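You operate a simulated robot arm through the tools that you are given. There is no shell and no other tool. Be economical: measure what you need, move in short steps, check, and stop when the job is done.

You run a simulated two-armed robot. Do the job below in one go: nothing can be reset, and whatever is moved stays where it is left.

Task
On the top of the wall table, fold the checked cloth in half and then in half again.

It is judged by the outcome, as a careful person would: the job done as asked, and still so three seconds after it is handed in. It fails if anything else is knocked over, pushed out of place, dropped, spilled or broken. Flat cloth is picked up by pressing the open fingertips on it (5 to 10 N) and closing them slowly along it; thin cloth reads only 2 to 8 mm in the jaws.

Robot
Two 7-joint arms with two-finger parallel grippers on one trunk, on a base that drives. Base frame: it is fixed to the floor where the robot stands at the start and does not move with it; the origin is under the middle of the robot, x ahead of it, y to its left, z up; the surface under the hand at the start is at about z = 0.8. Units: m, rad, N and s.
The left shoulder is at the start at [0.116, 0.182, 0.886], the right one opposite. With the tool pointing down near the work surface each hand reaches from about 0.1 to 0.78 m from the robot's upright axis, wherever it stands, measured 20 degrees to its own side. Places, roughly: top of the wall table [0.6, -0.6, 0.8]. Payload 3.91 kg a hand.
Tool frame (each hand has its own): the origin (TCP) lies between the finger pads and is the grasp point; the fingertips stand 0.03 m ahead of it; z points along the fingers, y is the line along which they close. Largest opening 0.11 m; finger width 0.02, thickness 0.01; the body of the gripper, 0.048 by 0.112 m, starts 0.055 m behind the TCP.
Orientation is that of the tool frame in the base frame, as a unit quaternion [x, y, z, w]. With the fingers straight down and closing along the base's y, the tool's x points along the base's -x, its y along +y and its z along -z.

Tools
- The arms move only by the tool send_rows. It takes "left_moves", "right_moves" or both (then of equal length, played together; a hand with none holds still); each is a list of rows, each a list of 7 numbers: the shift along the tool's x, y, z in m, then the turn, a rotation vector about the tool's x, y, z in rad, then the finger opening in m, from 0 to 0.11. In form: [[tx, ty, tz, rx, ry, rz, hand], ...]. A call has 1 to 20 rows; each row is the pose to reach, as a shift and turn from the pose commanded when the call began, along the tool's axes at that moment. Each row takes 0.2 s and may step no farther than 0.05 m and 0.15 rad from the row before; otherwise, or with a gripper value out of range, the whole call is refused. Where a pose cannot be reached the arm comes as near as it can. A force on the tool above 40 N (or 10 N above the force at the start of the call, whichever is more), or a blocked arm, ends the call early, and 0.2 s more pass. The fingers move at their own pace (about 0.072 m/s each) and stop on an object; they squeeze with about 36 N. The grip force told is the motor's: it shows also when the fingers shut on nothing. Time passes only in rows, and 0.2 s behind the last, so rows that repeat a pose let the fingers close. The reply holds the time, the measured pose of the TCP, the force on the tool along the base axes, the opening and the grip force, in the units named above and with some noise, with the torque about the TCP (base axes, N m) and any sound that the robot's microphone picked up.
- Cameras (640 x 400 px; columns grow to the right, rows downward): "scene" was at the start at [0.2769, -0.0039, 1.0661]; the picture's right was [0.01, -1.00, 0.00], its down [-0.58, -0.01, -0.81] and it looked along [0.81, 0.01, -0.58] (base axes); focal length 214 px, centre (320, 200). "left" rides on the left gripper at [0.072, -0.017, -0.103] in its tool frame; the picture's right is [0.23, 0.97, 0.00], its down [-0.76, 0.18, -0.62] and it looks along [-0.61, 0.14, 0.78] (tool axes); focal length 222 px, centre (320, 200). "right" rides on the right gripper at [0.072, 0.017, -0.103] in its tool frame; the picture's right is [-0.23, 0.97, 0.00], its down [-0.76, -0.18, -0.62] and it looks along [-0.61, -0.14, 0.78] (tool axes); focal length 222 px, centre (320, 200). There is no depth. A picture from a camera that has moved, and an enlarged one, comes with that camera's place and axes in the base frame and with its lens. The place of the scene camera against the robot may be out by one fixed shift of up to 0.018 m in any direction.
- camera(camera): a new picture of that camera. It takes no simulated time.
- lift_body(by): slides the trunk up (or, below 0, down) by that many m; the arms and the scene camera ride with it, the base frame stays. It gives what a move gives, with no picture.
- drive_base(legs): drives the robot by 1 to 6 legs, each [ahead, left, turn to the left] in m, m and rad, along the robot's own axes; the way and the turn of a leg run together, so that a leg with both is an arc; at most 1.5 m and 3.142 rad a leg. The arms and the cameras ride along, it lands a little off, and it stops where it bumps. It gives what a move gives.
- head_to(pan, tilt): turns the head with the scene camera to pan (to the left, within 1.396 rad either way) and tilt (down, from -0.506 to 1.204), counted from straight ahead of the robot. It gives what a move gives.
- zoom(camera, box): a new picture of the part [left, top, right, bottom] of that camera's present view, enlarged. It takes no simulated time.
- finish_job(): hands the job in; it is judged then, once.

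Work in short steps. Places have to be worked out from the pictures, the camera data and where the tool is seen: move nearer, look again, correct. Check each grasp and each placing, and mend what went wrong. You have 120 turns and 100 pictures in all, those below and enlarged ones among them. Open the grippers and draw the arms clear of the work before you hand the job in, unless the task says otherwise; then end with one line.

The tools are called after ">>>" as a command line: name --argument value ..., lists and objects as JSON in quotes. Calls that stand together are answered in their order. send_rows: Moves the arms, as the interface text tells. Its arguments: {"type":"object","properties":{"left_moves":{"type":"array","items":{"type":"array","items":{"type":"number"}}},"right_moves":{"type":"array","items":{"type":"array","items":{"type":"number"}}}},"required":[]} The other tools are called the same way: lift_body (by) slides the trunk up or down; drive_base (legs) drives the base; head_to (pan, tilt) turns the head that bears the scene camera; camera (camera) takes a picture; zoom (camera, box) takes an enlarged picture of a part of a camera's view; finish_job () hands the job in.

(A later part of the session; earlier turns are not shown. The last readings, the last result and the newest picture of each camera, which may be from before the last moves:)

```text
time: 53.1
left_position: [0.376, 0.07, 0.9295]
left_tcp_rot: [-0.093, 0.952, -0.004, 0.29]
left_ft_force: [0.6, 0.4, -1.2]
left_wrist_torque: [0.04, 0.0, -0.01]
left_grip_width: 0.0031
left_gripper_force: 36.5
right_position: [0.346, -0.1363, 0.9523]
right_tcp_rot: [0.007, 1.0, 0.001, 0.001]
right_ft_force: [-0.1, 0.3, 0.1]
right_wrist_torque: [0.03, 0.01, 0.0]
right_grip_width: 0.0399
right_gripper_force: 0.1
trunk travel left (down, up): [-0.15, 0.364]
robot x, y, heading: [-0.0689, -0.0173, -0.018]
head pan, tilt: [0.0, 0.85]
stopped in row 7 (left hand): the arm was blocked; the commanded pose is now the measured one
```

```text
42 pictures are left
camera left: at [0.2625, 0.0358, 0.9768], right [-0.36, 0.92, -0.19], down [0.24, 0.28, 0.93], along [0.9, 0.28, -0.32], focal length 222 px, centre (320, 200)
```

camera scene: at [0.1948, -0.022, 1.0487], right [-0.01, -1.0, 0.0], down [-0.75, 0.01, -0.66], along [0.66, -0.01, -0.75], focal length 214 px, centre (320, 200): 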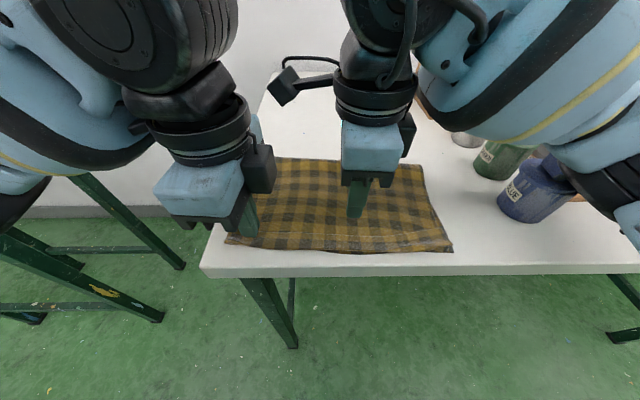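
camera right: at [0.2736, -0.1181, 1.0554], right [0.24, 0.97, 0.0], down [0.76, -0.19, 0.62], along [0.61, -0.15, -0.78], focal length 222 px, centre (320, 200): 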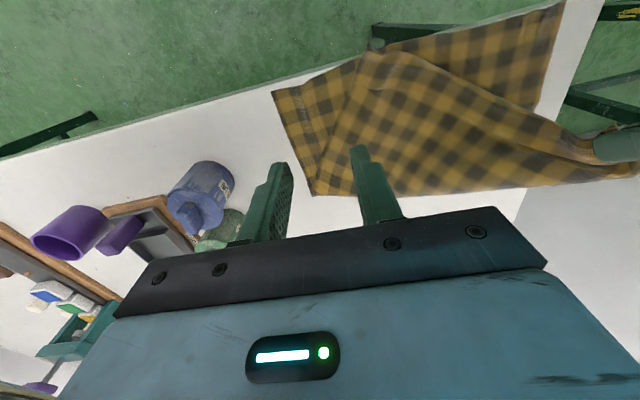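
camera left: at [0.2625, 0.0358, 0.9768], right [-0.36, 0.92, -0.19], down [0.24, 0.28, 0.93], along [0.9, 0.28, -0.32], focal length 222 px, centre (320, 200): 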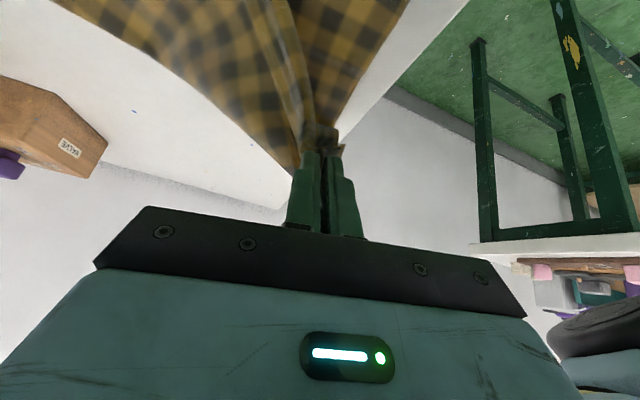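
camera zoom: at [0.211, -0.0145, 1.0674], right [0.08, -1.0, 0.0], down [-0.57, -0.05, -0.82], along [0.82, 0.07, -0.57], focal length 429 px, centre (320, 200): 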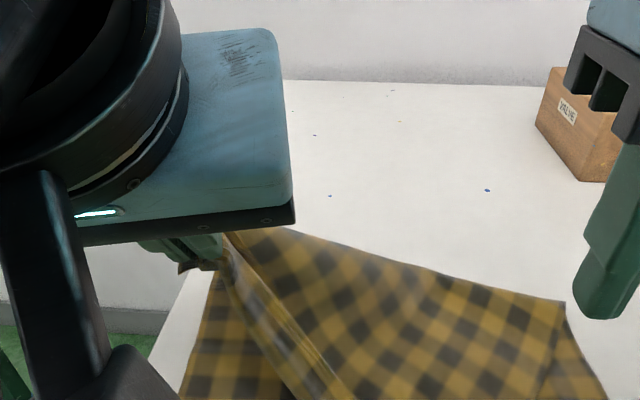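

The left arm nearly hit the head, so tilting isn't possible this close. New idea: let the hem hang over the table's near edge so gravity unrolls it, then slide the cloth back. First I'll lay the left side back down and release.

>>> send_rows --left_moves '[[0.016, 0.002, 0.008, -0.001, 0.1, 0.034, 0], [0.032, 0.004, 0.016, -0.002, 0.2, 0.068, 0], [0.048, 0.006, 0.024, -0.002, 0.3, 0.102, 0], [0.064, 0.008, 0.032, -0.003, 0.4, 0.136, 0], [0.07, 0.009, 0.036, -0.004, 0.5, 0.17, 0], [0.0796, 0.0095, 0.0425, -0.004, 0.59, 0.203, 0], [0.0796, 0.0095, 0.0425, -0.004, 0.59, 0.203, 0.0]]'

>>> camera --camera "left"

>>> camera --camera "scene"

```text
time: 54.7
left_position: [0.3315, 0.0652, 0.8568]
left_tcp_rot: [0.01, 1.0, -0.008, 0.007]
left_ft_force: [-0.1, -0.3, -0.7]
left_wrist_torque: [-0.01, -0.01, 0.02]
left_grip_width: 0.0031
left_gripper_force: 35.9
right_position: [0.3464, -0.1362, 0.9531]
right_tcp_rot: [0.008, 1.0, 0.001, 0.0]
right_ft_force: [0.7, 0.0, 0.3]
right_wrist_torque: [0.03, 0.03, 0.02]
right_grip_width: 0.04
right_gripper_force: 0.0
trunk travel left (down, up): [-0.15, 0.364]
robot x, y, heading: [-0.0675, -0.0144, -0.009]
head pan, tilt: [0.0, 0.85]
```

```text
41 pictures are left
camera left: at [0.2572, 0.0518, 0.9578], right [-0.21, 0.98, -0.02], down [0.76, 0.17, 0.63], along [0.62, 0.12, -0.78], focal length 222 px, centre (320, 200)
```

left: 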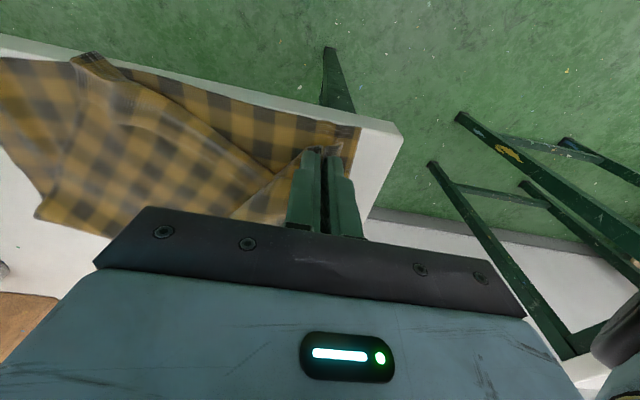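

```text
40 pictures are left
camera scene: at [0.205, -0.0218, 1.0543], right [0.0, -1.0, 0.0], down [-0.69, 0.0, -0.73], along [0.73, 0.0, -0.69], focal length 214 px, centre (320, 200)
```

scene: 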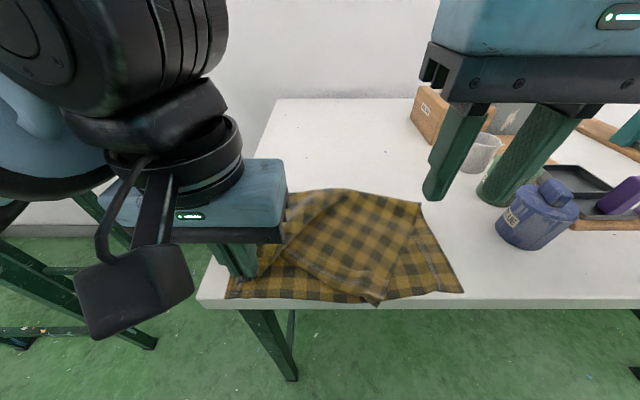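

The upper layer's right corner got dragged left to about (0.30, −0.085). Left still holds its corner firmly, so I'll grab the right corner too, lift the upper layer clear so it straightens, and re-lay it. Moving the right hand over it to look.

>>> send_rows --right_moves '[[0.005, 0.02, 0.01, 0, 0, 0, 0.036], [0.01, 0.04, 0.02, 0, 0, 0, 0.036], [0.016, 0.048, 0.04, 0, 0, 0, 0.036]]'

>>> camera --camera "right"

```text
time: 55.5
left_position: [0.3318, 0.0654, 0.8559]
left_tcp_rot: [0.01, 1.0, -0.007, 0.006]
left_ft_force: [0.6, 0.1, 0.4]
left_wrist_torque: [0.01, 0.01, 0.02]
left_grip_width: 0.0026
left_gripper_force: 35.4
right_position: [0.3303, -0.0872, 0.9157]
right_tcp_rot: [0.005, 1.0, 0.0, 0.003]
right_ft_force: [0.2, -0.4, 0.4]
right_wrist_torque: [0.01, 0.01, -0.02]
right_grip_width: 0.0361
right_gripper_force: 0.0
trunk travel left (down, up): [-0.15, 0.364]
robot x, y, heading: [-0.0647, -0.0178, -0.013]
head pan, tilt: [0.0, 0.85]
```

```text
39 pictures are left
camera right: at [0.2568, -0.0683, 1.0166], right [0.24, 0.97, 0.0], down [0.76, -0.19, 0.63], along [0.61, -0.15, -0.78], focal length 222 px, centre (320, 200)
```

right: 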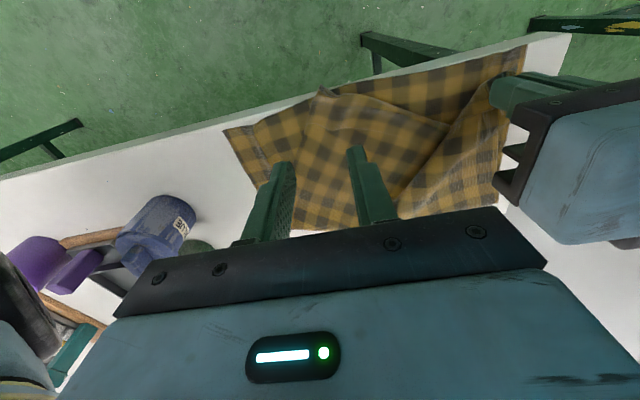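

>>> zoom --camera "right" --box '[210, 30, 530, 230]'

```text
2.00 times, centred on (370, 130) of right
camera zoom: at [0.2568, -0.0683, 1.0166], right [0.24, 0.97, 0.0], down [0.76, -0.19, 0.63], along [0.61, -0.15, -0.78], focal length 444 px, centre (220, 340)
```

zoom: 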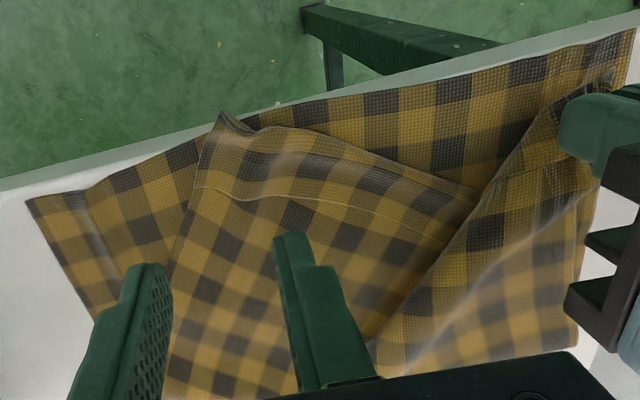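

The strip on the dragged corner is clear, rotated about 30°. I'll align the right hand with it (yaw 0.5 rad) and go down over (0.325, −0.07).

>>> send_rows --right_moves '[[0.002, 0.006, 0.01, 0, 0, 0.125, 0.032], [0.004, 0.012, 0.02, 0, 0, 0.25, 0.032], [0.005, 0.017, 0.035, 0, 0, 0.375, 0.032], [0.005, 0.017, 0.055, 0, 0, 0.5, 0.032], [0.005, 0.017, 0.07, 0, 0, 0.5, 0.032], [0.005, 0.017, 0.077, 0, 0, 0.5, 0.032], [0.005, 0.017, 0.077, 0, 0, 0.5, 0.032]]'

>>> zoom --camera "right" --box '[210, 60, 530, 260]'

```text
time: 57.1
left_position: [0.3279, 0.0647, 0.8588]
left_tcp_rot: [0.01, 1.0, -0.008, 0.01]
left_ft_force: [-1.3, -0.5, -0.6]
left_wrist_torque: [-0.01, -0.01, 0.03]
left_grip_width: 0.0031
left_gripper_force: 36.2
right_position: [0.3231, -0.0702, 0.841]
right_tcp_rot: [0.256, 0.967, 0.003, 0.009]
right_ft_force: [0.3, -0.2, -0.3]
right_wrist_torque: [0.0, -0.03, -0.02]
right_grip_width: 0.0316
right_gripper_force: 0.1
trunk travel left (down, up): [-0.15, 0.364]
robot x, y, heading: [-0.068, -0.0165, -0.011]
head pan, tilt: [0.0, 0.85]
```

```text
2.00 times, centred on (370, 160) of right
camera zoom: at [0.2663, -0.0202, 0.9423], right [0.68, 0.73, 0.01], down [0.56, -0.53, 0.63], along [0.47, -0.42, -0.77], focal length 444 px, centre (220, 280)
```

zoom: 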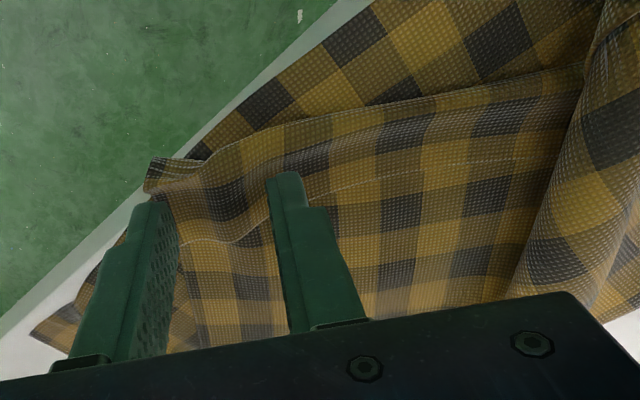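

>>> send_rows --right_moves '[[0, 0.007, 0.003, 0, 0, 0, 0.032], [0, 0.007, 0.006, 0, 0, 0, 0.032], [0, 0.007, 0.0075, 0, 0, 0, 0.032], [0, 0.007, 0.0075, 0, 0, 0, 0.032]]'

```text
time: 58.1
left_position: [0.3247, 0.0657, 0.8601]
left_tcp_rot: [0.01, 1.0, -0.008, 0.012]
left_ft_force: [-0.5, 0.1, -0.2]
left_wrist_torque: [0.0, 0.0, 0.02]
left_grip_width: 0.003
left_gripper_force: 35.8
right_position: [0.3247, -0.0647, 0.8382]
right_tcp_rot: [0.256, 0.967, 0.004, 0.018]
right_ft_force: [0.4, 0.2, 0.9]
right_wrist_torque: [0.02, 0.01, 0.03]
right_grip_width: 0.0321
right_gripper_force: 0.0
trunk travel left (down, up): [-0.15, 0.364]
robot x, y, heading: [-0.0631, -0.0127, -0.015]
head pan, tilt: [0.0, 0.85]
```

The hands are nudging each other. I'll move the left one 3 cm outward (its cloth is slack there), then press with the right.

>>> send_rows --left_moves '[[0, 0.01, -0.003, 0, 0, 0, 0], [0, 0.02, -0.005, 0, 0, 0, 0], [0, 0.03, -0.005, 0, 0, 0, 0], [0, 0.03, -0.005, 0, 0, 0, 0]]' --right_moves '[[0, 0, 0, 0, 0, 0, 0.032], [0, 0, 0, 0, 0, 0, 0.032], [0, 0, 0, 0, 0, 0, 0.032], [0, 0, 0, 0, 0, 0, 0.032]]'

>>> zoom --camera "right" --box '[210, 60, 530, 260]'

```text
time: 59.1
left_position: [0.3256, 0.0954, 0.8647]
left_tcp_rot: [0.01, 1.0, -0.008, 0.013]
left_ft_force: [0.6, -0.2, 0.7]
left_wrist_torque: [-0.02, -0.01, 0.04]
left_grip_width: 0.0029
left_gripper_force: 36.4
right_position: [0.3236, -0.064, 0.8381]
right_tcp_rot: [0.255, 0.967, 0.004, 0.017]
right_ft_force: [-0.1, 0.1, -1.0]
right_wrist_torque: [0.04, -0.01, 0.02]
right_grip_width: 0.0324
right_gripper_force: 0.1
trunk travel left (down, up): [-0.15, 0.364]
robot x, y, heading: [-0.0631, -0.0178, -0.012]
head pan, tilt: [0.0, 0.85]
```

```text
2.00 times, centred on (370, 160) of right
camera zoom: at [0.2647, -0.0134, 0.9389], right [0.68, 0.73, 0.02], down [0.55, -0.53, 0.64], along [0.48, -0.42, -0.77], focal length 444 px, centre (220, 280)
```

zoom: 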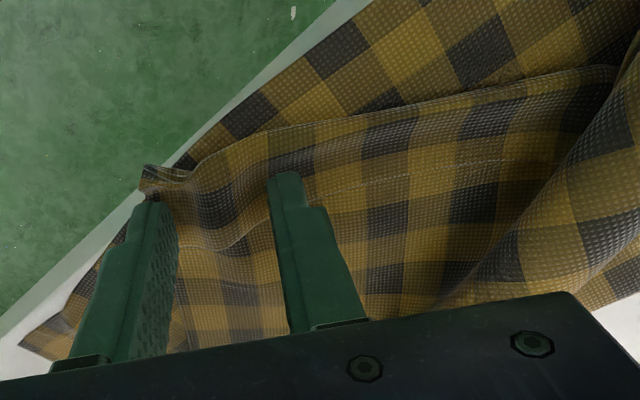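

It's the right wrist against the head that limits it: the robot stands too close. I'll release the left, raise both hands, back up 0.1 m and raise the trunk.

>>> send_rows --left_moves '[[0, 0, 0.01, 0, 0, 0, 0.0], [0, 0, 0.015, 0, 0, 0, 0.02], [0, 0, 0.015, 0, 0, 0, 0.04], [0, 0, 0, 0, 0, 0, 0.04], [0, 0, -0.03, 0, 0, 0, 0.04], [0, 0, -0.06, 0, 0, 0, 0.04]]' --right_moves '[[0, 0, 0, 0, 0, 0, 0.032], [0, 0, -0.01, 0, 0, 0, 0.032], [0, 0, -0.03, 0, 0, 0, 0.032], [0, -0.01, -0.05, 0, 0, 0, 0.032], [0, -0.04, -0.06, 0, 0, 0, 0.032], [0, -0.06, -0.07, 0, 0, 0, 0.032]]'

>>> drive_base --legs '[[-0.1, 0, 0]]'

>>> lift_body --by 0.12

>>> camera --camera "scene"

```text
time: 60.5
left_position: [0.3316, 0.0941, 0.9202]
left_tcp_rot: [0.01, 1.0, -0.006, 0.006]
left_ft_force: [0.7, -0.6, -0.4]
left_wrist_torque: [-0.02, 0.0, 0.03]
left_grip_width: 0.0401
left_gripper_force: 0.1
right_position: [0.3001, -0.1168, 0.8983]
right_tcp_rot: [0.254, 0.967, 0.0, 0.0]
right_ft_force: [0.2, -0.1, 1.0]
right_wrist_torque: [-0.04, 0.01, 0.02]
right_grip_width: 0.032
right_gripper_force: 0.2
trunk travel left (down, up): [-0.15, 0.364]
robot x, y, heading: [-0.0644, -0.0152, -0.011]
head pan, tilt: [0.0, 0.85]
```

```text
time: 61.6
left_position: [0.2292, 0.0954, 0.9203]
left_tcp_rot: [0.008, 1.0, -0.008, 0.007]
left_ft_force: [-0.3, 0.1, -0.1]
left_wrist_torque: [-0.01, 0.01, 0.0]
left_grip_width: 0.0401
left_gripper_force: 0.0
right_position: [0.1986, -0.115, 0.8994]
right_tcp_rot: [0.253, 0.967, 0.001, 0.001]
right_ft_force: [-0.9, 0.4, 0.6]
right_wrist_torque: [0.01, -0.03, 0.05]
right_grip_width: 0.0317
right_gripper_force: 0.1
trunk travel left (down, up): [-0.15, 0.364]
robot x, y, heading: [-0.1701, -0.0148, -0.011]
head pan, tilt: [0.0, 0.85]
```

```text
time: 63.1
left_position: [0.2318, 0.0954, 1.0409]
left_tcp_rot: [0.009, 1.0, -0.007, 0.007]
left_ft_force: [0.6, 0.2, 0.1]
left_wrist_torque: [0.02, 0.03, 0.02]
left_grip_width: 0.0397
left_gripper_force: 0.1
right_position: [0.2003, -0.1151, 1.0186]
right_tcp_rot: [0.254, 0.967, 0.0, 0.0]
right_ft_force: [0.3, -0.7, -0.3]
right_wrist_torque: [-0.01, 0.0, -0.02]
right_grip_width: 0.0319
right_gripper_force: 0.0
trunk travel left (down, up): [-0.27, 0.244]
robot x, y, heading: [-0.1663, -0.0095, -0.012]
head pan, tilt: [0.0, 0.85]
```

```text
35 pictures are left
camera scene: at [0.0571, -0.0208, 1.1801], right [-0.01, -1.0, 0.0], down [-0.75, 0.01, -0.66], along [0.66, -0.01, -0.75], focal length 214 px, centre (320, 200)
```

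scene: 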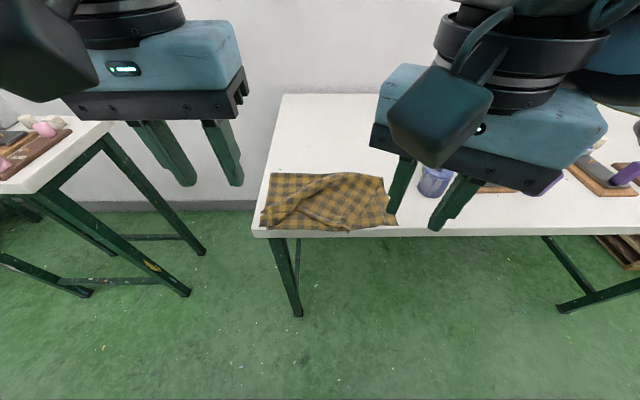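

>>> zoom --camera "scene" --box '[240, 155, 416, 265]'

```text
3.64 times, centred on (328, 210) of scene
camera zoom: at [0.0571, -0.0208, 1.1801], right [-0.01, -1.0, 0.0], down [-0.75, 0.01, -0.66], along [0.66, -0.01, -0.75], focal length 780 px, centre (291, 164)
```

zoom: 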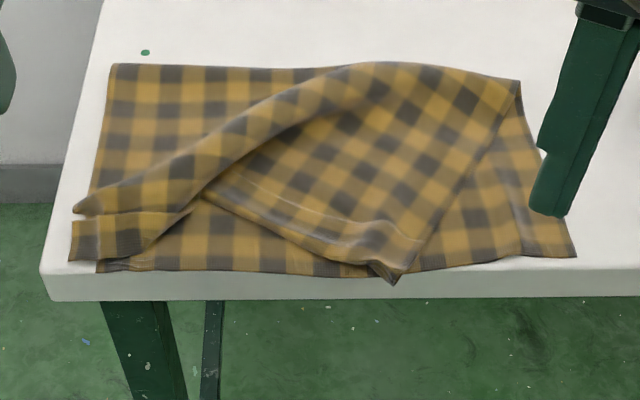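

The lower layer is flat and in place; the upper is crumpled. I'll bring both hands over its two free corners to view them.

>>> send_rows --left_moves '[[-0.03, 0, 0, 0, 0, 0, 0.036], [-0.06, 0, 0.02, 0, 0, 0, 0.036], [-0.093, 0, 0.05, 0, 0, 0, 0.036], [-0.093, 0, 0.09, 0, 0, 0, 0.036], [-0.093, 0, 0.12, 0, 0, 0, 0.036]]' --right_moves '[[-0.022, 0.024, 0, 0, 0, 0, 0.032], [-0.045, 0.048, 0.02, 0, 0, 0, 0.032], [-0.067, 0.072, 0.05, 0, 0, 0, 0.032], [-0.089, 0.096, 0.08, 0, 0, 0, 0.032], [-0.089, 0.096, 0.105, 0, 0, 0, 0.032]]'

>>> camera --camera "left"

>>> camera --camera "right"

```text
time: 64.3
left_position: [0.3252, 0.0922, 0.9232]
left_tcp_rot: [0.009, 1.0, -0.008, 0.008]
left_ft_force: [-0.3, -0.8, -0.2]
left_wrist_torque: [-0.01, -0.03, -0.03]
left_grip_width: 0.0357
left_gripper_force: 0.0
right_position: [0.3239, -0.0754, 0.9133]
right_tcp_rot: [0.254, 0.967, -0.001, 0.0]
right_ft_force: [-0.1, -0.8, -0.1]
right_wrist_torque: [-0.01, 0.04, 0.02]
right_grip_width: 0.032
right_gripper_force: 0.2
trunk travel left (down, up): [-0.27, 0.244]
robot x, y, heading: [-0.1646, -0.0141, -0.01]
head pan, tilt: [0.0, 0.85]
```

```text
33 pictures are left
camera left: at [0.2522, 0.0785, 1.0258], right [-0.21, 0.98, -0.02], down [0.76, 0.17, 0.63], along [0.62, 0.12, -0.78], focal length 222 px, centre (320, 200)
```

left: 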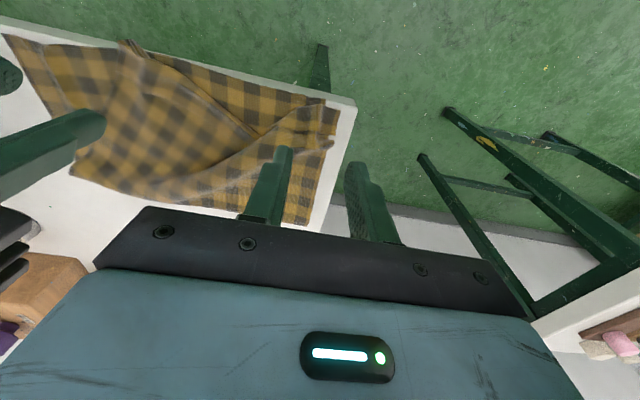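

```text
32 pictures are left
camera right: at [0.2679, -0.0245, 1.0158], right [0.68, 0.74, 0.0], down [0.58, -0.53, 0.62], along [0.46, -0.42, -0.78], focal length 222 px, centre (320, 200)
```

right: 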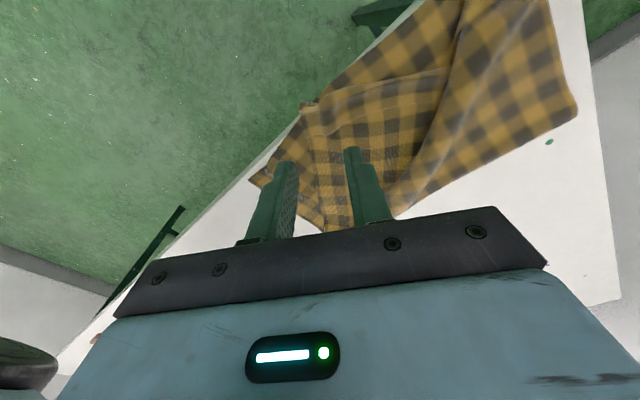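

>>> zoom --camera "left" --box '[200, 60, 400, 240]'

>>> send_rows --right_moves '[[0, 0.008, 0.03, 0, 0, 0, 0.032], [0, 0.008, 0.06, 0, 0, 0, 0.032], [0, 0.008, 0.074, 0, 0, 0, 0.032], [0, 0.008, 0.078, 0, 0, 0, 0.032], [0, 0.008, 0.078, 0, 0, 0, 0.032]]'

```text
2.22 times, centred on (300, 150) of left
camera zoom: at [0.2522, 0.0785, 1.0258], right [-0.21, 0.98, -0.02], down [0.76, 0.17, 0.63], along [0.62, 0.12, -0.78], focal length 494 px, centre (364, 311)
```

zoom: 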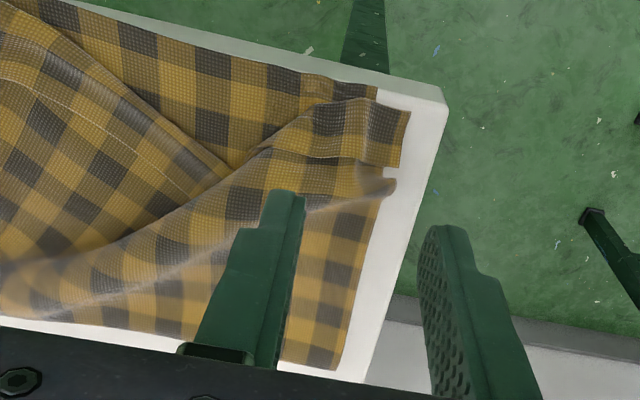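

```text
time: 65.5
left_position: [0.3254, 0.0913, 0.9236]
left_tcp_rot: [0.009, 1.0, -0.008, 0.007]
left_ft_force: [-0.3, -1.0, -1.3]
left_wrist_torque: [0.01, -0.01, 0.02]
left_grip_width: 0.0359
left_gripper_force: 0.0
right_position: [0.328, -0.0677, 0.8357]
right_tcp_rot: [0.253, 0.967, 0.001, 0.0]
right_ft_force: [0.3, -0.1, 0.9]
right_wrist_torque: [0.0, 0.02, 0.01]
right_grip_width: 0.032
right_gripper_force: 0.0
trunk travel left (down, up): [-0.27, 0.244]
robot x, y, heading: [-0.1676, -0.0152, -0.004]
head pan, tilt: [0.0, 0.85]
```

The robot now has clearance. Left strip centre is about (0.329, 0.084); lower the left hand over it as well.

>>> send_rows --left_moves '[[-0.003, -0.007, 0.03, 0, 0, 0, 0.032], [-0.003, -0.007, 0.06, 0, 0, 0, 0.032], [-0.003, -0.007, 0.08, 0, 0, 0, 0.032], [-0.003, -0.007, 0.086, 0, 0, 0, 0.032], [-0.003, -0.007, 0.087, 0, 0, 0, 0.032]]' --right_moves '[[0, 0, 0, 0, 0, 0, 0.032], [0, 0, 0.0005, 0, 0, 0, 0.032], [0, 0, 0.001, 0, 0, 0, 0.032], [0, 0, 0.0015, 0, 0, 0, 0.032], [0, 0, 0.002, 0, 0, 0, 0.032]]'

>>> zoom --camera "left" --box '[240, 90, 400, 190]'

>>> zoom --camera "right" --box '[240, 90, 400, 190]'

```text
time: 66.8
left_position: [0.3299, 0.0847, 0.8361]
left_tcp_rot: [0.008, 1.0, -0.008, 0.007]
left_ft_force: [0.2, -0.9, 2.1]
left_wrist_torque: [-0.04, 0.0, -0.02]
left_grip_width: 0.0322
left_gripper_force: 0.2
right_position: [0.3282, -0.0677, 0.8332]
right_tcp_rot: [0.254, 0.967, 0.001, 0.001]
right_ft_force: [-0.2, -0.8, 1.2]
right_wrist_torque: [-0.01, -0.01, -0.01]
right_grip_width: 0.032
right_gripper_force: 0.0
trunk travel left (down, up): [-0.27, 0.244]
robot x, y, heading: [-0.1675, -0.0133, -0.014]
head pan, tilt: [0.0, 0.85]
```

```text
4.00 times, centred on (320, 140) of left
camera zoom: at [0.2552, 0.0707, 0.9385], right [-0.21, 0.98, -0.02], down [0.76, 0.17, 0.63], along [0.62, 0.12, -0.78], focal length 888 px, centre (320, 440)
```

zoom: 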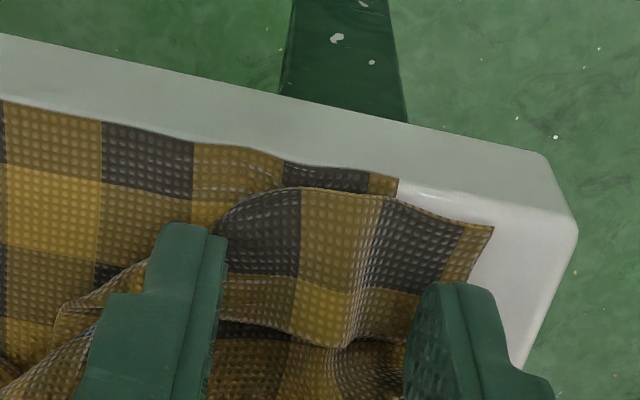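

```text
4.00 times, centred on (320, 140) of right
camera zoom: at [0.2721, -0.0171, 0.9364], right [0.68, 0.74, 0.0], down [0.58, -0.53, 0.62], along [0.46, -0.42, -0.78], focal length 888 px, centre (320, 440)
```

zoom: 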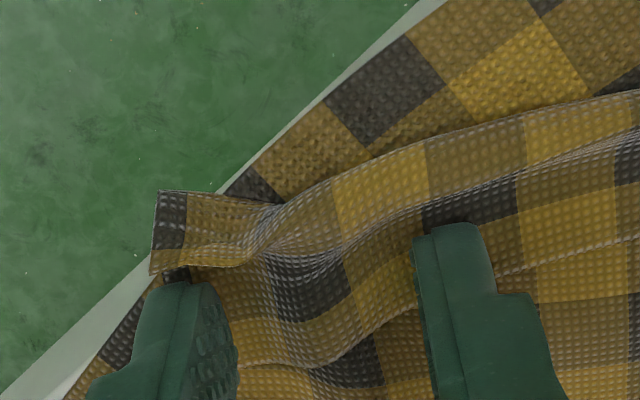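

Both are nearly right; I'll shift each a few mm toward the strip's centre and press.

>>> send_rows --left_moves '[[0, 0, -0.003, 0, 0, 0, 0.032], [0.005, -0.005, -0.003, 0, 0, 0, 0.032], [0.005, -0.005, 0, 0, 0, 0, 0.032], [0.005, -0.005, 0.0015, 0, 0, 0, 0.032], [0.005, -0.005, 0.0015, 0, 0, 0, 0.032]]' --right_moves '[[0, 0, -0.003, 0, 0, 0, 0.032], [0.004, 0.003, -0.003, 0, 0, 0, 0.032], [0.004, 0.003, 0, 0, 0, 0, 0.032], [0.004, 0.003, 0.001, 0, 0, 0, 0.032], [0.004, 0.003, 0.001, 0, 0, 0, 0.032]]'

```text
time: 68.0
left_position: [0.3255, 0.0798, 0.8338]
left_tcp_rot: [0.009, 1.0, -0.008, 0.007]
left_ft_force: [0.1, 0.2, 0.5]
left_wrist_torque: [0.02, -0.05, 0.02]
left_grip_width: 0.032
left_gripper_force: 0.0
right_position: [0.325, -0.0626, 0.8339]
right_tcp_rot: [0.254, 0.967, 0.0, 0.001]
right_ft_force: [0.3, 0.0, 6.7]
right_wrist_torque: [-0.07, 0.01, -0.03]
right_grip_width: 0.0319
right_gripper_force: 0.1
trunk travel left (down, up): [-0.27, 0.244]
robot x, y, heading: [-0.1692, -0.0126, -0.009]
head pan, tilt: [0.0, 0.85]
```

Right is at 6.7 N; left goes a bit further.

>>> send_rows --left_moves '[[0, 0, 0.001, 0, 0, 0, 0.032], [0, 0, 0.0017, 0, 0, 0, 0.032], [0, 0, 0.0017, 0, 0, 0, 0.032]]'

```text
time: 68.8
left_position: [0.3238, 0.0776, 0.8337]
left_tcp_rot: [0.009, 1.0, -0.008, 0.008]
left_ft_force: [-0.1, 1.2, 6.7]
left_wrist_torque: [-0.06, 0.0, 0.01]
left_grip_width: 0.0319
left_gripper_force: 0.0
right_position: [0.3262, -0.0628, 0.8333]
right_tcp_rot: [0.254, 0.967, 0.001, 0.001]
right_ft_force: [1.7, -0.2, 7.7]
right_wrist_torque: [-0.08, 0.01, 0.03]
right_grip_width: 0.0319
right_gripper_force: 0.0
trunk travel left (down, up): [-0.27, 0.244]
robot x, y, heading: [-0.1694, -0.0127, -0.01]
head pan, tilt: [0.0, 0.85]
```

Both press about 7 N; closing slowly, then lifting 4 cm.

>>> send_rows --left_moves '[[0, 0, 0, 0, 0, 0, 0.028], [0, 0, 0, 0, 0, 0, 0.024], [0, 0, 0, 0, 0, 0, 0.02], [0, 0, 0, 0, 0, 0, 0.016], [0, 0, 0, 0, 0, 0, 0.012], [0, 0, 0, 0, 0, 0, 0.008], [0, 0, 0, 0, 0, 0, 0.004], [0, 0, 0, 0, 0, 0, 0], [0, 0, 0, 0, 0, 0, 0], [0, 0, -0.01, 0, 0, 0, 0], [0, 0, -0.025, 0, 0, 0, 0], [0, 0, -0.04, 0, 0, 0, 0]]' --right_moves '[[0, 0, 0, 0, 0, 0, 0.028], [0, 0, 0, 0, 0, 0, 0.024], [0, 0, 0, 0, 0, 0, 0.02], [0, 0, 0, 0, 0, 0, 0.016], [0, 0, 0, 0, 0, 0, 0.012], [0, 0, 0, 0, 0, 0, 0.008], [0, 0, 0, 0, 0, 0, 0.004], [0, 0, 0, 0, 0, 0, 0], [0, 0, 0, 0, 0, 0, 0], [0, 0, -0.01, 0, 0, 0, 0], [0, 0, -0.025, 0, 0, 0, 0], [0, 0, -0.04, 0, 0, 0, 0]]'

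>>> camera --camera "left"

>>> camera --camera "right"

```text
time: 71.3
left_position: [0.3246, 0.0811, 0.8719]
left_tcp_rot: [0.008, 1.0, -0.007, 0.007]
left_ft_force: [-0.8, 0.9, -0.8]
left_wrist_torque: [0.0, 0.0, 0.04]
left_grip_width: 0.0027
left_gripper_force: 36.1
right_position: [0.3256, -0.0633, 0.8735]
right_tcp_rot: [0.255, 0.967, -0.001, 0.0]
right_ft_force: [0.4, -0.6, 0.7]
right_wrist_torque: [-0.03, -0.02, 0.01]
right_grip_width: 0.0054
right_gripper_force: 36.6
trunk travel left (down, up): [-0.27, 0.244]
robot x, y, heading: [-0.1688, -0.0121, -0.013]
head pan, tilt: [0.0, 0.85]
```

```text
28 pictures are left
camera left: at [0.2502, 0.0674, 0.9732], right [-0.21, 0.98, -0.02], down [0.76, 0.17, 0.63], along [0.62, 0.12, -0.78], focal length 222 px, centre (320, 200)
```

left: 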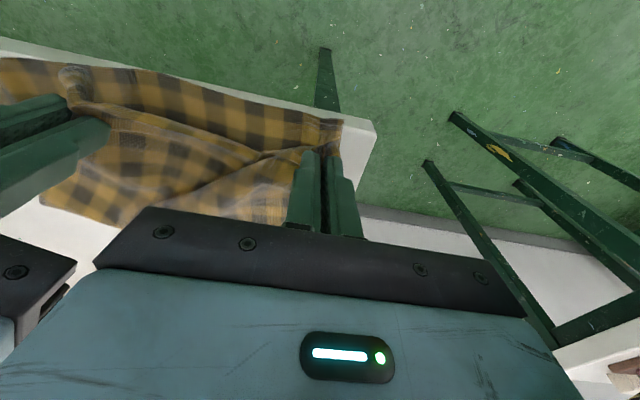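

```text
27 pictures are left
camera right: at [0.2698, -0.0121, 0.9754], right [0.68, 0.74, 0.0], down [0.58, -0.53, 0.62], along [0.46, -0.42, -0.78], focal length 222 px, centre (320, 200)
```

right: 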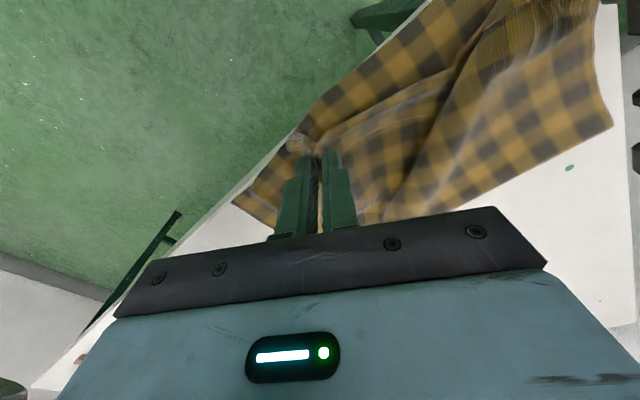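

Both hold. I'll lift to ~14 cm above the table over the fold side, spreading the right hand outward and yawing it straight so the upper sheet straightens.

>>> send_rows --left_moves '[[-0.01, 0, -0.025, 0, 0, 0, 0], [-0.03, 0, -0.05, 0, 0, 0, 0], [-0.055, 0, -0.075, 0, 0, 0, 0], [-0.08, 0, -0.095, 0, 0, 0, 0], [-0.11, 0, -0.105, 0, 0, 0, 0], [-0.14, 0, -0.11, 0, 0, 0, 0]]' --right_moves '[[-0.012, 0, -0.025, 0, 0, -0.083, 0], [-0.035, 0, -0.05, 0, 0, -0.166, 0], [-0.06, 0, -0.075, 0, 0, -0.25, 0], [-0.09, 0, -0.095, 0, 0, -0.333, 0], [-0.12, 0, -0.105, 0, 0, -0.416, 0], [-0.15, -0.001, -0.11, 0, 0, -0.5, 0]]'

>>> camera --camera "scene"

```text
time: 72.8
left_position: [0.4632, 0.0744, 0.9854]
left_tcp_rot: [0.014, 1.0, -0.01, 0.008]
left_ft_force: [-0.8, -21.9, -0.7]
left_wrist_torque: [-0.67, 0.02, 0.01]
left_grip_width: 0.0026
left_gripper_force: 35.6
right_position: [0.4542, -0.1337, 0.9829]
right_tcp_rot: [0.002, 1.0, 0.004, 0.001]
right_ft_force: [0.6, 21.6, 0.1]
right_wrist_torque: [0.66, -0.08, -0.11]
right_grip_width: 0.0022
right_gripper_force: 35.9
trunk travel left (down, up): [-0.27, 0.244]
robot x, y, heading: [-0.168, -0.012, -0.012]
head pan, tilt: [0.0, 0.85]
```

```text
26 pictures are left
camera scene: at [0.0571, -0.0212, 1.1801], right [-0.01, -1.0, 0.0], down [-0.75, 0.01, -0.66], along [0.66, -0.01, -0.75], focal length 214 px, centre (320, 200)
```

scene: 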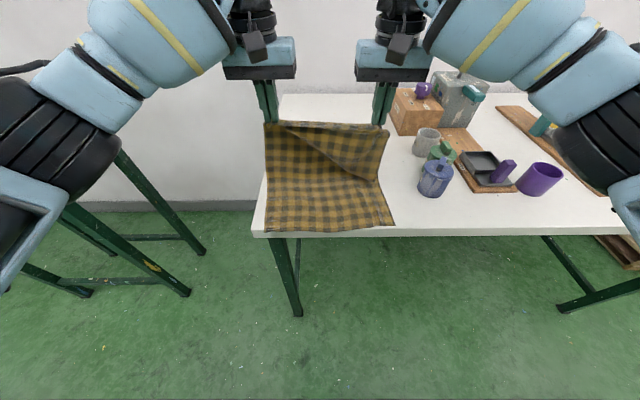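

Spread taut (22 N), so I'll relax by 8 mm and zoom in.

>>> send_rows --left_moves '[[0, -0.004, 0, 0, 0, 0, 0], [0, -0.005, 0, 0, 0, 0, 0]]' --right_moves '[[0, 0.004, 0, 0, 0, 0, 0], [0, 0.005, 0, 0, 0, 0, 0]]'

>>> zoom --camera "scene" --box '[230, 100, 422, 250]'

```text
time: 73.3
left_position: [0.4636, 0.0737, 0.9857]
left_tcp_rot: [0.009, 1.0, -0.008, 0.007]
left_ft_force: [-0.4, -15.6, -0.5]
left_wrist_torque: [-0.49, 0.0, 0.04]
left_grip_width: 0.003
left_gripper_force: 36.0
right_position: [0.4554, -0.1322, 0.983]
right_tcp_rot: [0.007, 1.0, 0.0, 0.0]
right_ft_force: [1.2, 16.1, 0.2]
right_wrist_torque: [0.46, 0.0, -0.06]
right_grip_width: 0.0021
right_gripper_force: 36.1
trunk travel left (down, up): [-0.27, 0.244]
robot x, y, heading: [-0.1656, -0.0139, -0.012]
head pan, tilt: [0.0, 0.85]
```

```text
2.67 times, centred on (326, 175) of scene
camera zoom: at [0.0567, -0.0208, 1.1802], right [-0.01, -1.0, 0.0], down [-0.75, 0.01, -0.66], along [0.66, -0.01, -0.75], focal length 572 px, centre (304, 267)
```

zoom: 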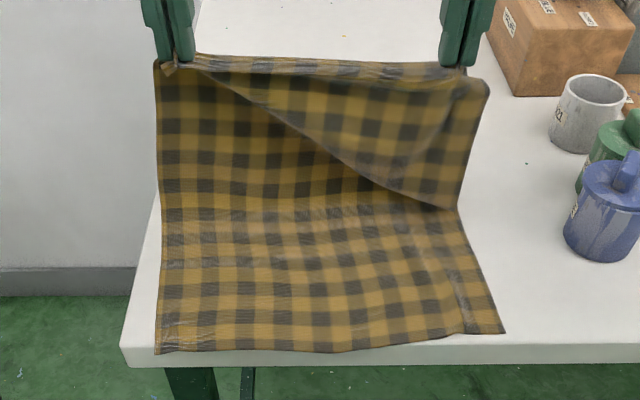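

The right hand caught the side edge rather than the corner; the real corner hangs as a flap in front. I'll release the right, keep the left, and look for the corner.

>>> send_rows --right_moves '[[0, 0.008, 0.02, 0, 0, 0, 0], [0, 0.01, 0.05, 0, 0, 0, 0], [0, 0.01, 0.05, 0, 0, 0, 0.03], [0, 0.01, 0.05, 0, 0, 0, 0.05], [0, 0, 0.0, 0, 0, 0, 0.05], [0.02, -0.03, -0.03, 0, 0, 0, 0.04], [0.05, -0.05, -0.04, 0, 0, 0, 0.036]]'

>>> camera --camera "right"

>>> zoom --camera "scene" --box '[230, 110, 422, 230]'

```text
refused: row 5 steps farther than a row can; nothing moved
```

```text
24 pictures are left
camera right: at [0.3826, -0.114, 1.0861], right [0.24, 0.97, 0.0], down [0.76, -0.19, 0.62], along [0.61, -0.15, -0.78], focal length 222 px, centre (320, 200)
```

right: 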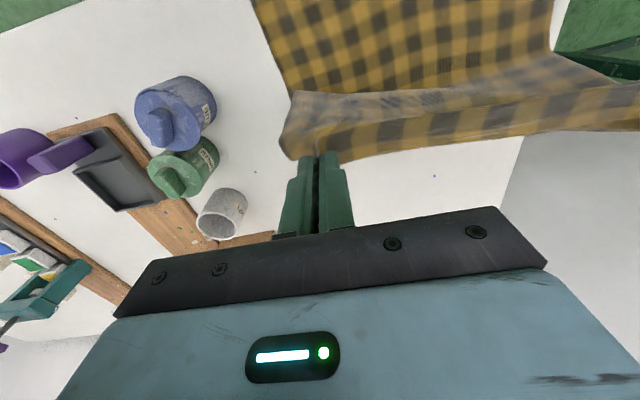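

```text
3.33 times, centred on (326, 170) of scene
camera zoom: at [0.0567, -0.0208, 1.1802], right [-0.01, -1.0, 0.0], down [-0.75, 0.01, -0.66], along [0.66, -0.01, -0.75], focal length 715 px, centre (300, 300)
```

zoom: 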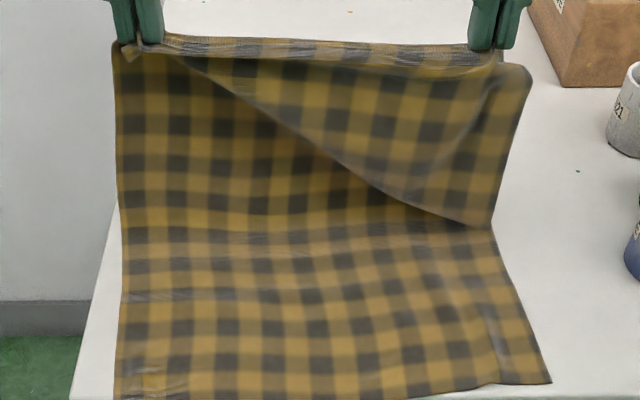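

>>> send_rows --right_moves '[[0, 0.008, 0.02, 0, 0, 0, 0], [0, 0.01, 0.05, 0, 0, 0, 0], [0, 0.01, 0.05, 0, 0, 0, 0.03], [0, 0.01, 0.05, 0, 0, 0, 0.05], [0, 0, 0.02, 0, 0, 0, 0.05], [0.01, -0.02, -0.01, 0, 0, 0, 0.04], [0.03, -0.04, -0.03, 0, 0, 0, 0.036]]'

>>> camera --camera "right"

```text
time: 75.0
left_position: [0.4635, 0.0741, 0.9846]
left_tcp_rot: [0.009, 1.0, -0.007, 0.007]
left_ft_force: [-1.0, 0.1, 0.8]
left_wrist_torque: [-0.02, 0.02, -0.02]
left_grip_width: 0.003
left_gripper_force: 36.1
right_position: [0.4241, -0.1705, 1.015]
right_tcp_rot: [0.007, 1.0, 0.0, 0.0]
right_ft_force: [-0.7, -0.7, 0.3]
right_wrist_torque: [0.03, -0.02, -0.01]
right_grip_width: 0.036
right_gripper_force: 0.0
trunk travel left (down, up): [-0.27, 0.244]
robot x, y, heading: [-0.1688, -0.013, -0.011]
head pan, tilt: [0.0, 0.85]
```

```text
22 pictures are left
camera right: at [0.351, -0.1526, 1.1175], right [0.24, 0.97, 0.0], down [0.76, -0.19, 0.62], along [0.61, -0.15, -0.78], focal length 222 px, centre (320, 200)
```

right: 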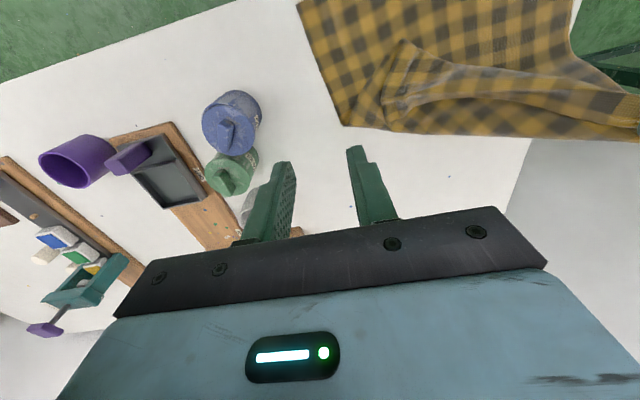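

>>> zoom --camera "right" --box '[320, 0, 512, 120]'

```text
3.33 times, centred on (416, 60) of right
camera zoom: at [0.351, -0.1526, 1.1175], right [0.24, 0.97, 0.0], down [0.76, -0.19, 0.62], along [0.61, -0.15, -0.78], focal length 740 px, centre (0, 667)
```

zoom: 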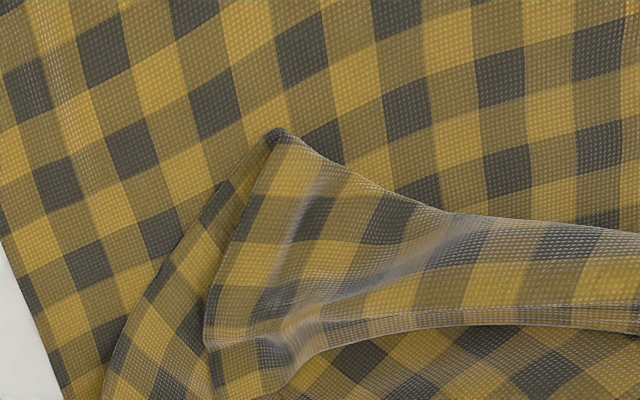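

I see it now: the sheet's edge is flipped over, with the true corner near (0.452, −0.093) lying on top. I'll bring the right hand over (0.448, −0.072) with yaw 0.5.

>>> send_rows --right_moves '[[-0.004, 0.02, 0.02, 0, 0, 0.1, 0.03], [-0.01, 0.045, 0.05, 0, 0, 0.2, 0.03], [-0.016, 0.07, 0.08, 0, 0, 0.3, 0.03], [-0.024, 0.0985, 0.105, 0, 0, 0.4, 0.03], [-0.024, 0.0985, 0.13, 0, 0, 0.5, 0.03], [-0.024, 0.0985, 0.15, 0, 0, 0.5, 0.03]]'

>>> zoom --camera "right" --box '[220, 60, 444, 200]'

```text
time: 76.3
left_position: [0.4627, 0.0749, 0.9844]
left_tcp_rot: [0.009, 1.0, -0.008, 0.007]
left_ft_force: [0.0, -0.7, -0.3]
left_wrist_torque: [-0.02, -0.01, -0.01]
left_grip_width: 0.0029
left_gripper_force: 35.6
right_position: [0.4508, -0.0747, 0.8638]
right_tcp_rot: [0.255, 0.967, 0.0, 0.0]
right_ft_force: [-0.5, -0.5, 0.0]
right_wrist_torque: [-0.01, -0.01, 0.0]
right_grip_width: 0.0303
right_gripper_force: 0.0
trunk travel left (down, up): [-0.27, 0.244]
robot x, y, heading: [-0.1659, -0.0171, -0.013]
head pan, tilt: [0.0, 0.85]
```

```text
2.86 times, centred on (332, 130) of right
camera zoom: at [0.395, -0.0241, 0.9658], right [0.68, 0.74, 0.0], down [0.57, -0.53, 0.62], along [0.46, -0.42, -0.78], focal length 635 px, centre (286, 400)
```

zoom: 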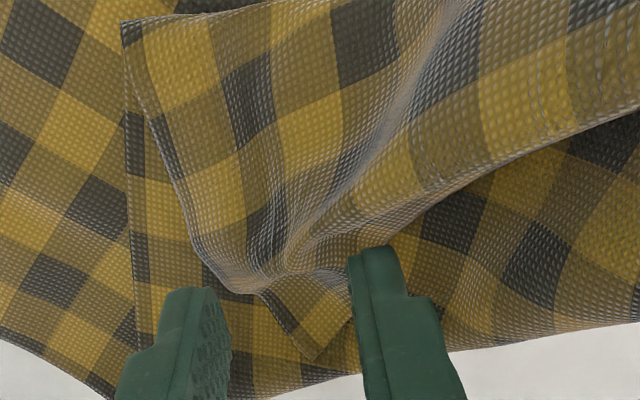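

The real tip is at about (0.479, −0.091). I'll move 1.7 cm toward it and lower to contact.

>>> send_rows --right_moves '[[-0.008, 0, 0.005, 0, 0, 0, 0.03], [-0.016, 0, 0.012, 0, 0, 0, 0.03], [-0.016, 0, 0.02, 0, 0, 0, 0.03], [-0.016, 0, 0.025, 0, 0, 0, 0.03], [-0.016, 0, 0.027, 0, 0, 0, 0.03], [-0.016, 0, 0.028, 0, 0, 0, 0.03]]'

>>> zoom --camera "right" --box '[220, 60, 444, 200]'

```text
time: 77.8
left_position: [0.4641, 0.0743, 0.9847]
left_tcp_rot: [0.009, 1.0, -0.008, 0.008]
left_ft_force: [-0.4, -0.9, 0.4]
left_wrist_torque: [0.01, -0.03, 0.02]
left_grip_width: 0.0032
left_gripper_force: 36.1
right_position: [0.4654, -0.0825, 0.8352]
right_tcp_rot: [0.254, 0.967, 0.0, -0.001]
right_ft_force: [0.4, 0.0, 0.4]
right_wrist_torque: [-0.03, -0.02, -0.02]
right_grip_width: 0.0302
right_gripper_force: 0.1
trunk travel left (down, up): [-0.27, 0.244]
robot x, y, heading: [-0.1687, -0.0166, -0.013]
head pan, tilt: [0.0, 0.85]
```

```text
2.86 times, centred on (332, 130) of right
camera zoom: at [0.4087, -0.0314, 0.9372], right [0.68, 0.74, 0.0], down [0.58, -0.53, 0.62], along [0.46, -0.42, -0.78], focal length 635 px, centre (286, 400)
```

zoom: 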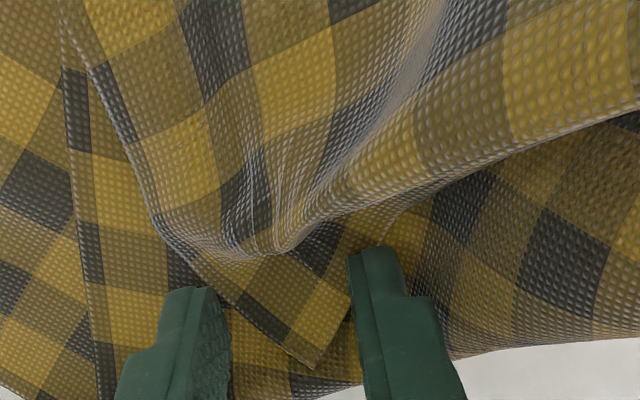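

Corner lies between the fingers; I'll narrow the opening to 0.016 so both tips land on it, and press.

>>> send_rows --right_moves '[[0, 0, -0.003, 0, 0, 0, 0.016], [0.001, -0.001, -0.003, 0, 0, 0, 0.016], [0.001, -0.001, 0, 0, 0, 0, 0.016], [0.001, -0.001, 0.001, 0, 0, 0, 0.016], [0.001, -0.001, 0.002, 0, 0, 0, 0.016], [0.001, -0.001, 0.002, 0, 0, 0, 0.016]]'

```text
time: 79.2
left_position: [0.4624, 0.0735, 0.9846]
left_tcp_rot: [0.009, 1.0, -0.008, 0.007]
left_ft_force: [-0.3, 0.0, -0.3]
left_wrist_torque: [-0.01, -0.02, 0.02]
left_grip_width: 0.0029
left_gripper_force: 36.1
right_position: [0.4633, -0.0823, 0.8327]
right_tcp_rot: [0.253, 0.967, 0.001, 0.0]
right_ft_force: [0.1, -0.2, 1.1]
right_wrist_torque: [-0.01, -0.02, 0.0]
right_grip_width: 0.0158
right_gripper_force: 0.1
trunk travel left (down, up): [-0.27, 0.244]
robot x, y, heading: [-0.1679, -0.0135, -0.008]
head pan, tilt: [0.0, 0.85]
```

>>> send_rows --right_moves '[[0, 0, 0.0004, 0, 0, 0, 0.016], [0, 0, 0.0008, 0, 0, 0, 0.016], [0, 0, 0.0008, 0, 0, 0, 0.013], [0, 0, 0.0008, 0, 0, 0, 0.01], [0, 0, 0.0008, 0, 0, 0, 0.007], [0, 0, 0.0008, 0, 0, 0, 0.004], [0, 0, 0.0008, 0, 0, 0, 0.001], [0, 0, 0.0008, 0, 0, 0, 0], [0, 0, 0.0008, 0, 0, 0, 0], [0, 0, -0.01, 0, 0, 0, 0], [0, 0, -0.03, 0, 0, 0, 0]]'

>>> zoom --camera "right" --box '[220, 60, 444, 200]'

```text
time: 81.5
left_position: [0.4631, 0.0748, 0.9849]
left_tcp_rot: [0.009, 1.0, -0.008, 0.007]
left_ft_force: [-0.9, -0.2, -0.4]
left_wrist_torque: [0.0, 0.03, 0.03]
left_grip_width: 0.0032
left_gripper_force: 36.0
right_position: [0.4628, -0.081, 0.8626]
right_tcp_rot: [0.254, 0.967, 0.001, 0.001]
right_ft_force: [-0.4, 0.3, 0.6]
right_wrist_torque: [0.0, 0.01, 0.02]
right_grip_width: 0.0022
right_gripper_force: 36.1
trunk travel left (down, up): [-0.27, 0.244]
robot x, y, heading: [-0.168, -0.0127, -0.011]
head pan, tilt: [0.0, 0.85]
```

```text
2.86 times, centred on (332, 130) of right
camera zoom: at [0.4079, -0.031, 0.9656], right [0.68, 0.74, 0.0], down [0.58, -0.53, 0.62], along [0.46, -0.42, -0.78], focal length 635 px, centre (286, 400)
```

zoom: 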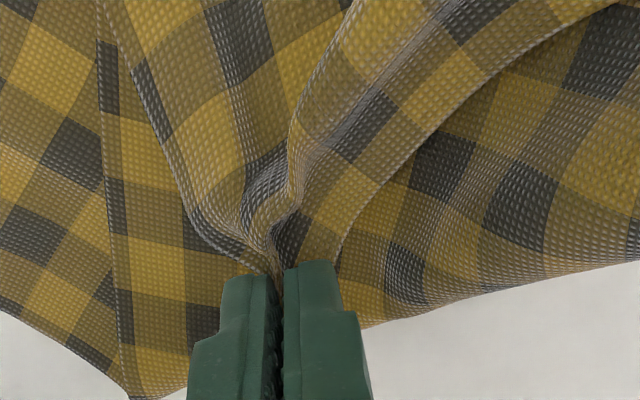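

The right hand now holds just the corner (2.2 mm). Raise it level with the left while spreading outward and yawing straight.

>>> send_rows --right_moves '[[-0.004, -0.01, -0.03, 0, 0, -0.08, 0], [-0.01, -0.022, -0.06, 0, 0, -0.17, 0], [-0.016, -0.034, -0.09, 0, 0, -0.25, 0], [-0.022, -0.046, -0.11, 0, 0, -0.34, 0], [-0.028, -0.058, -0.12, 0, 0, -0.42, 0], [-0.0325, -0.068, -0.12, 0, 0, -0.5, 0]]'

>>> zoom --camera "scene" --box '[230, 100, 422, 240]'

```text
time: 83.0
left_position: [0.4629, 0.0706, 0.9833]
left_tcp_rot: [0.011, 1.0, -0.01, 0.008]
left_ft_force: [-1.7, -16.2, 0.1]
left_wrist_torque: [-0.52, 0.04, 0.05]
left_grip_width: 0.0032
left_gripper_force: 35.8
right_position: [0.4589, -0.1547, 0.982]
right_tcp_rot: [0.003, 1.0, 0.003, 0.001]
right_ft_force: [1.0, 16.4, -0.2]
right_wrist_torque: [0.45, -0.03, -0.26]
right_grip_width: 0.0025
right_gripper_force: 36.3
trunk travel left (down, up): [-0.27, 0.244]
robot x, y, heading: [-0.1677, -0.0155, -0.006]
head pan, tilt: [0.0, 0.85]
```

```text
2.86 times, centred on (326, 170) of scene
camera zoom: at [0.0569, -0.021, 1.1802], right [-0.01, -1.0, 0.0], down [-0.75, 0.01, -0.66], along [0.66, -0.01, -0.75], focal length 613 px, centre (303, 286)
```

zoom: 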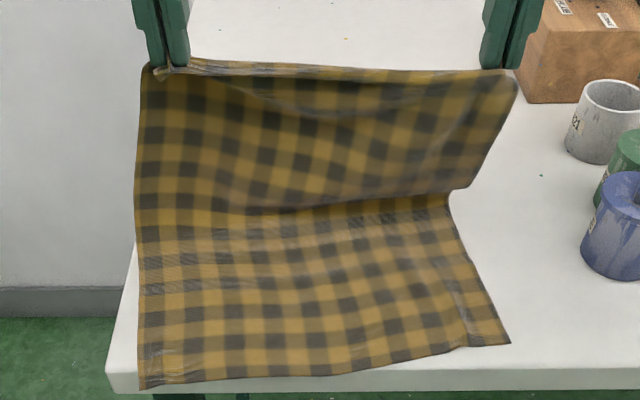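

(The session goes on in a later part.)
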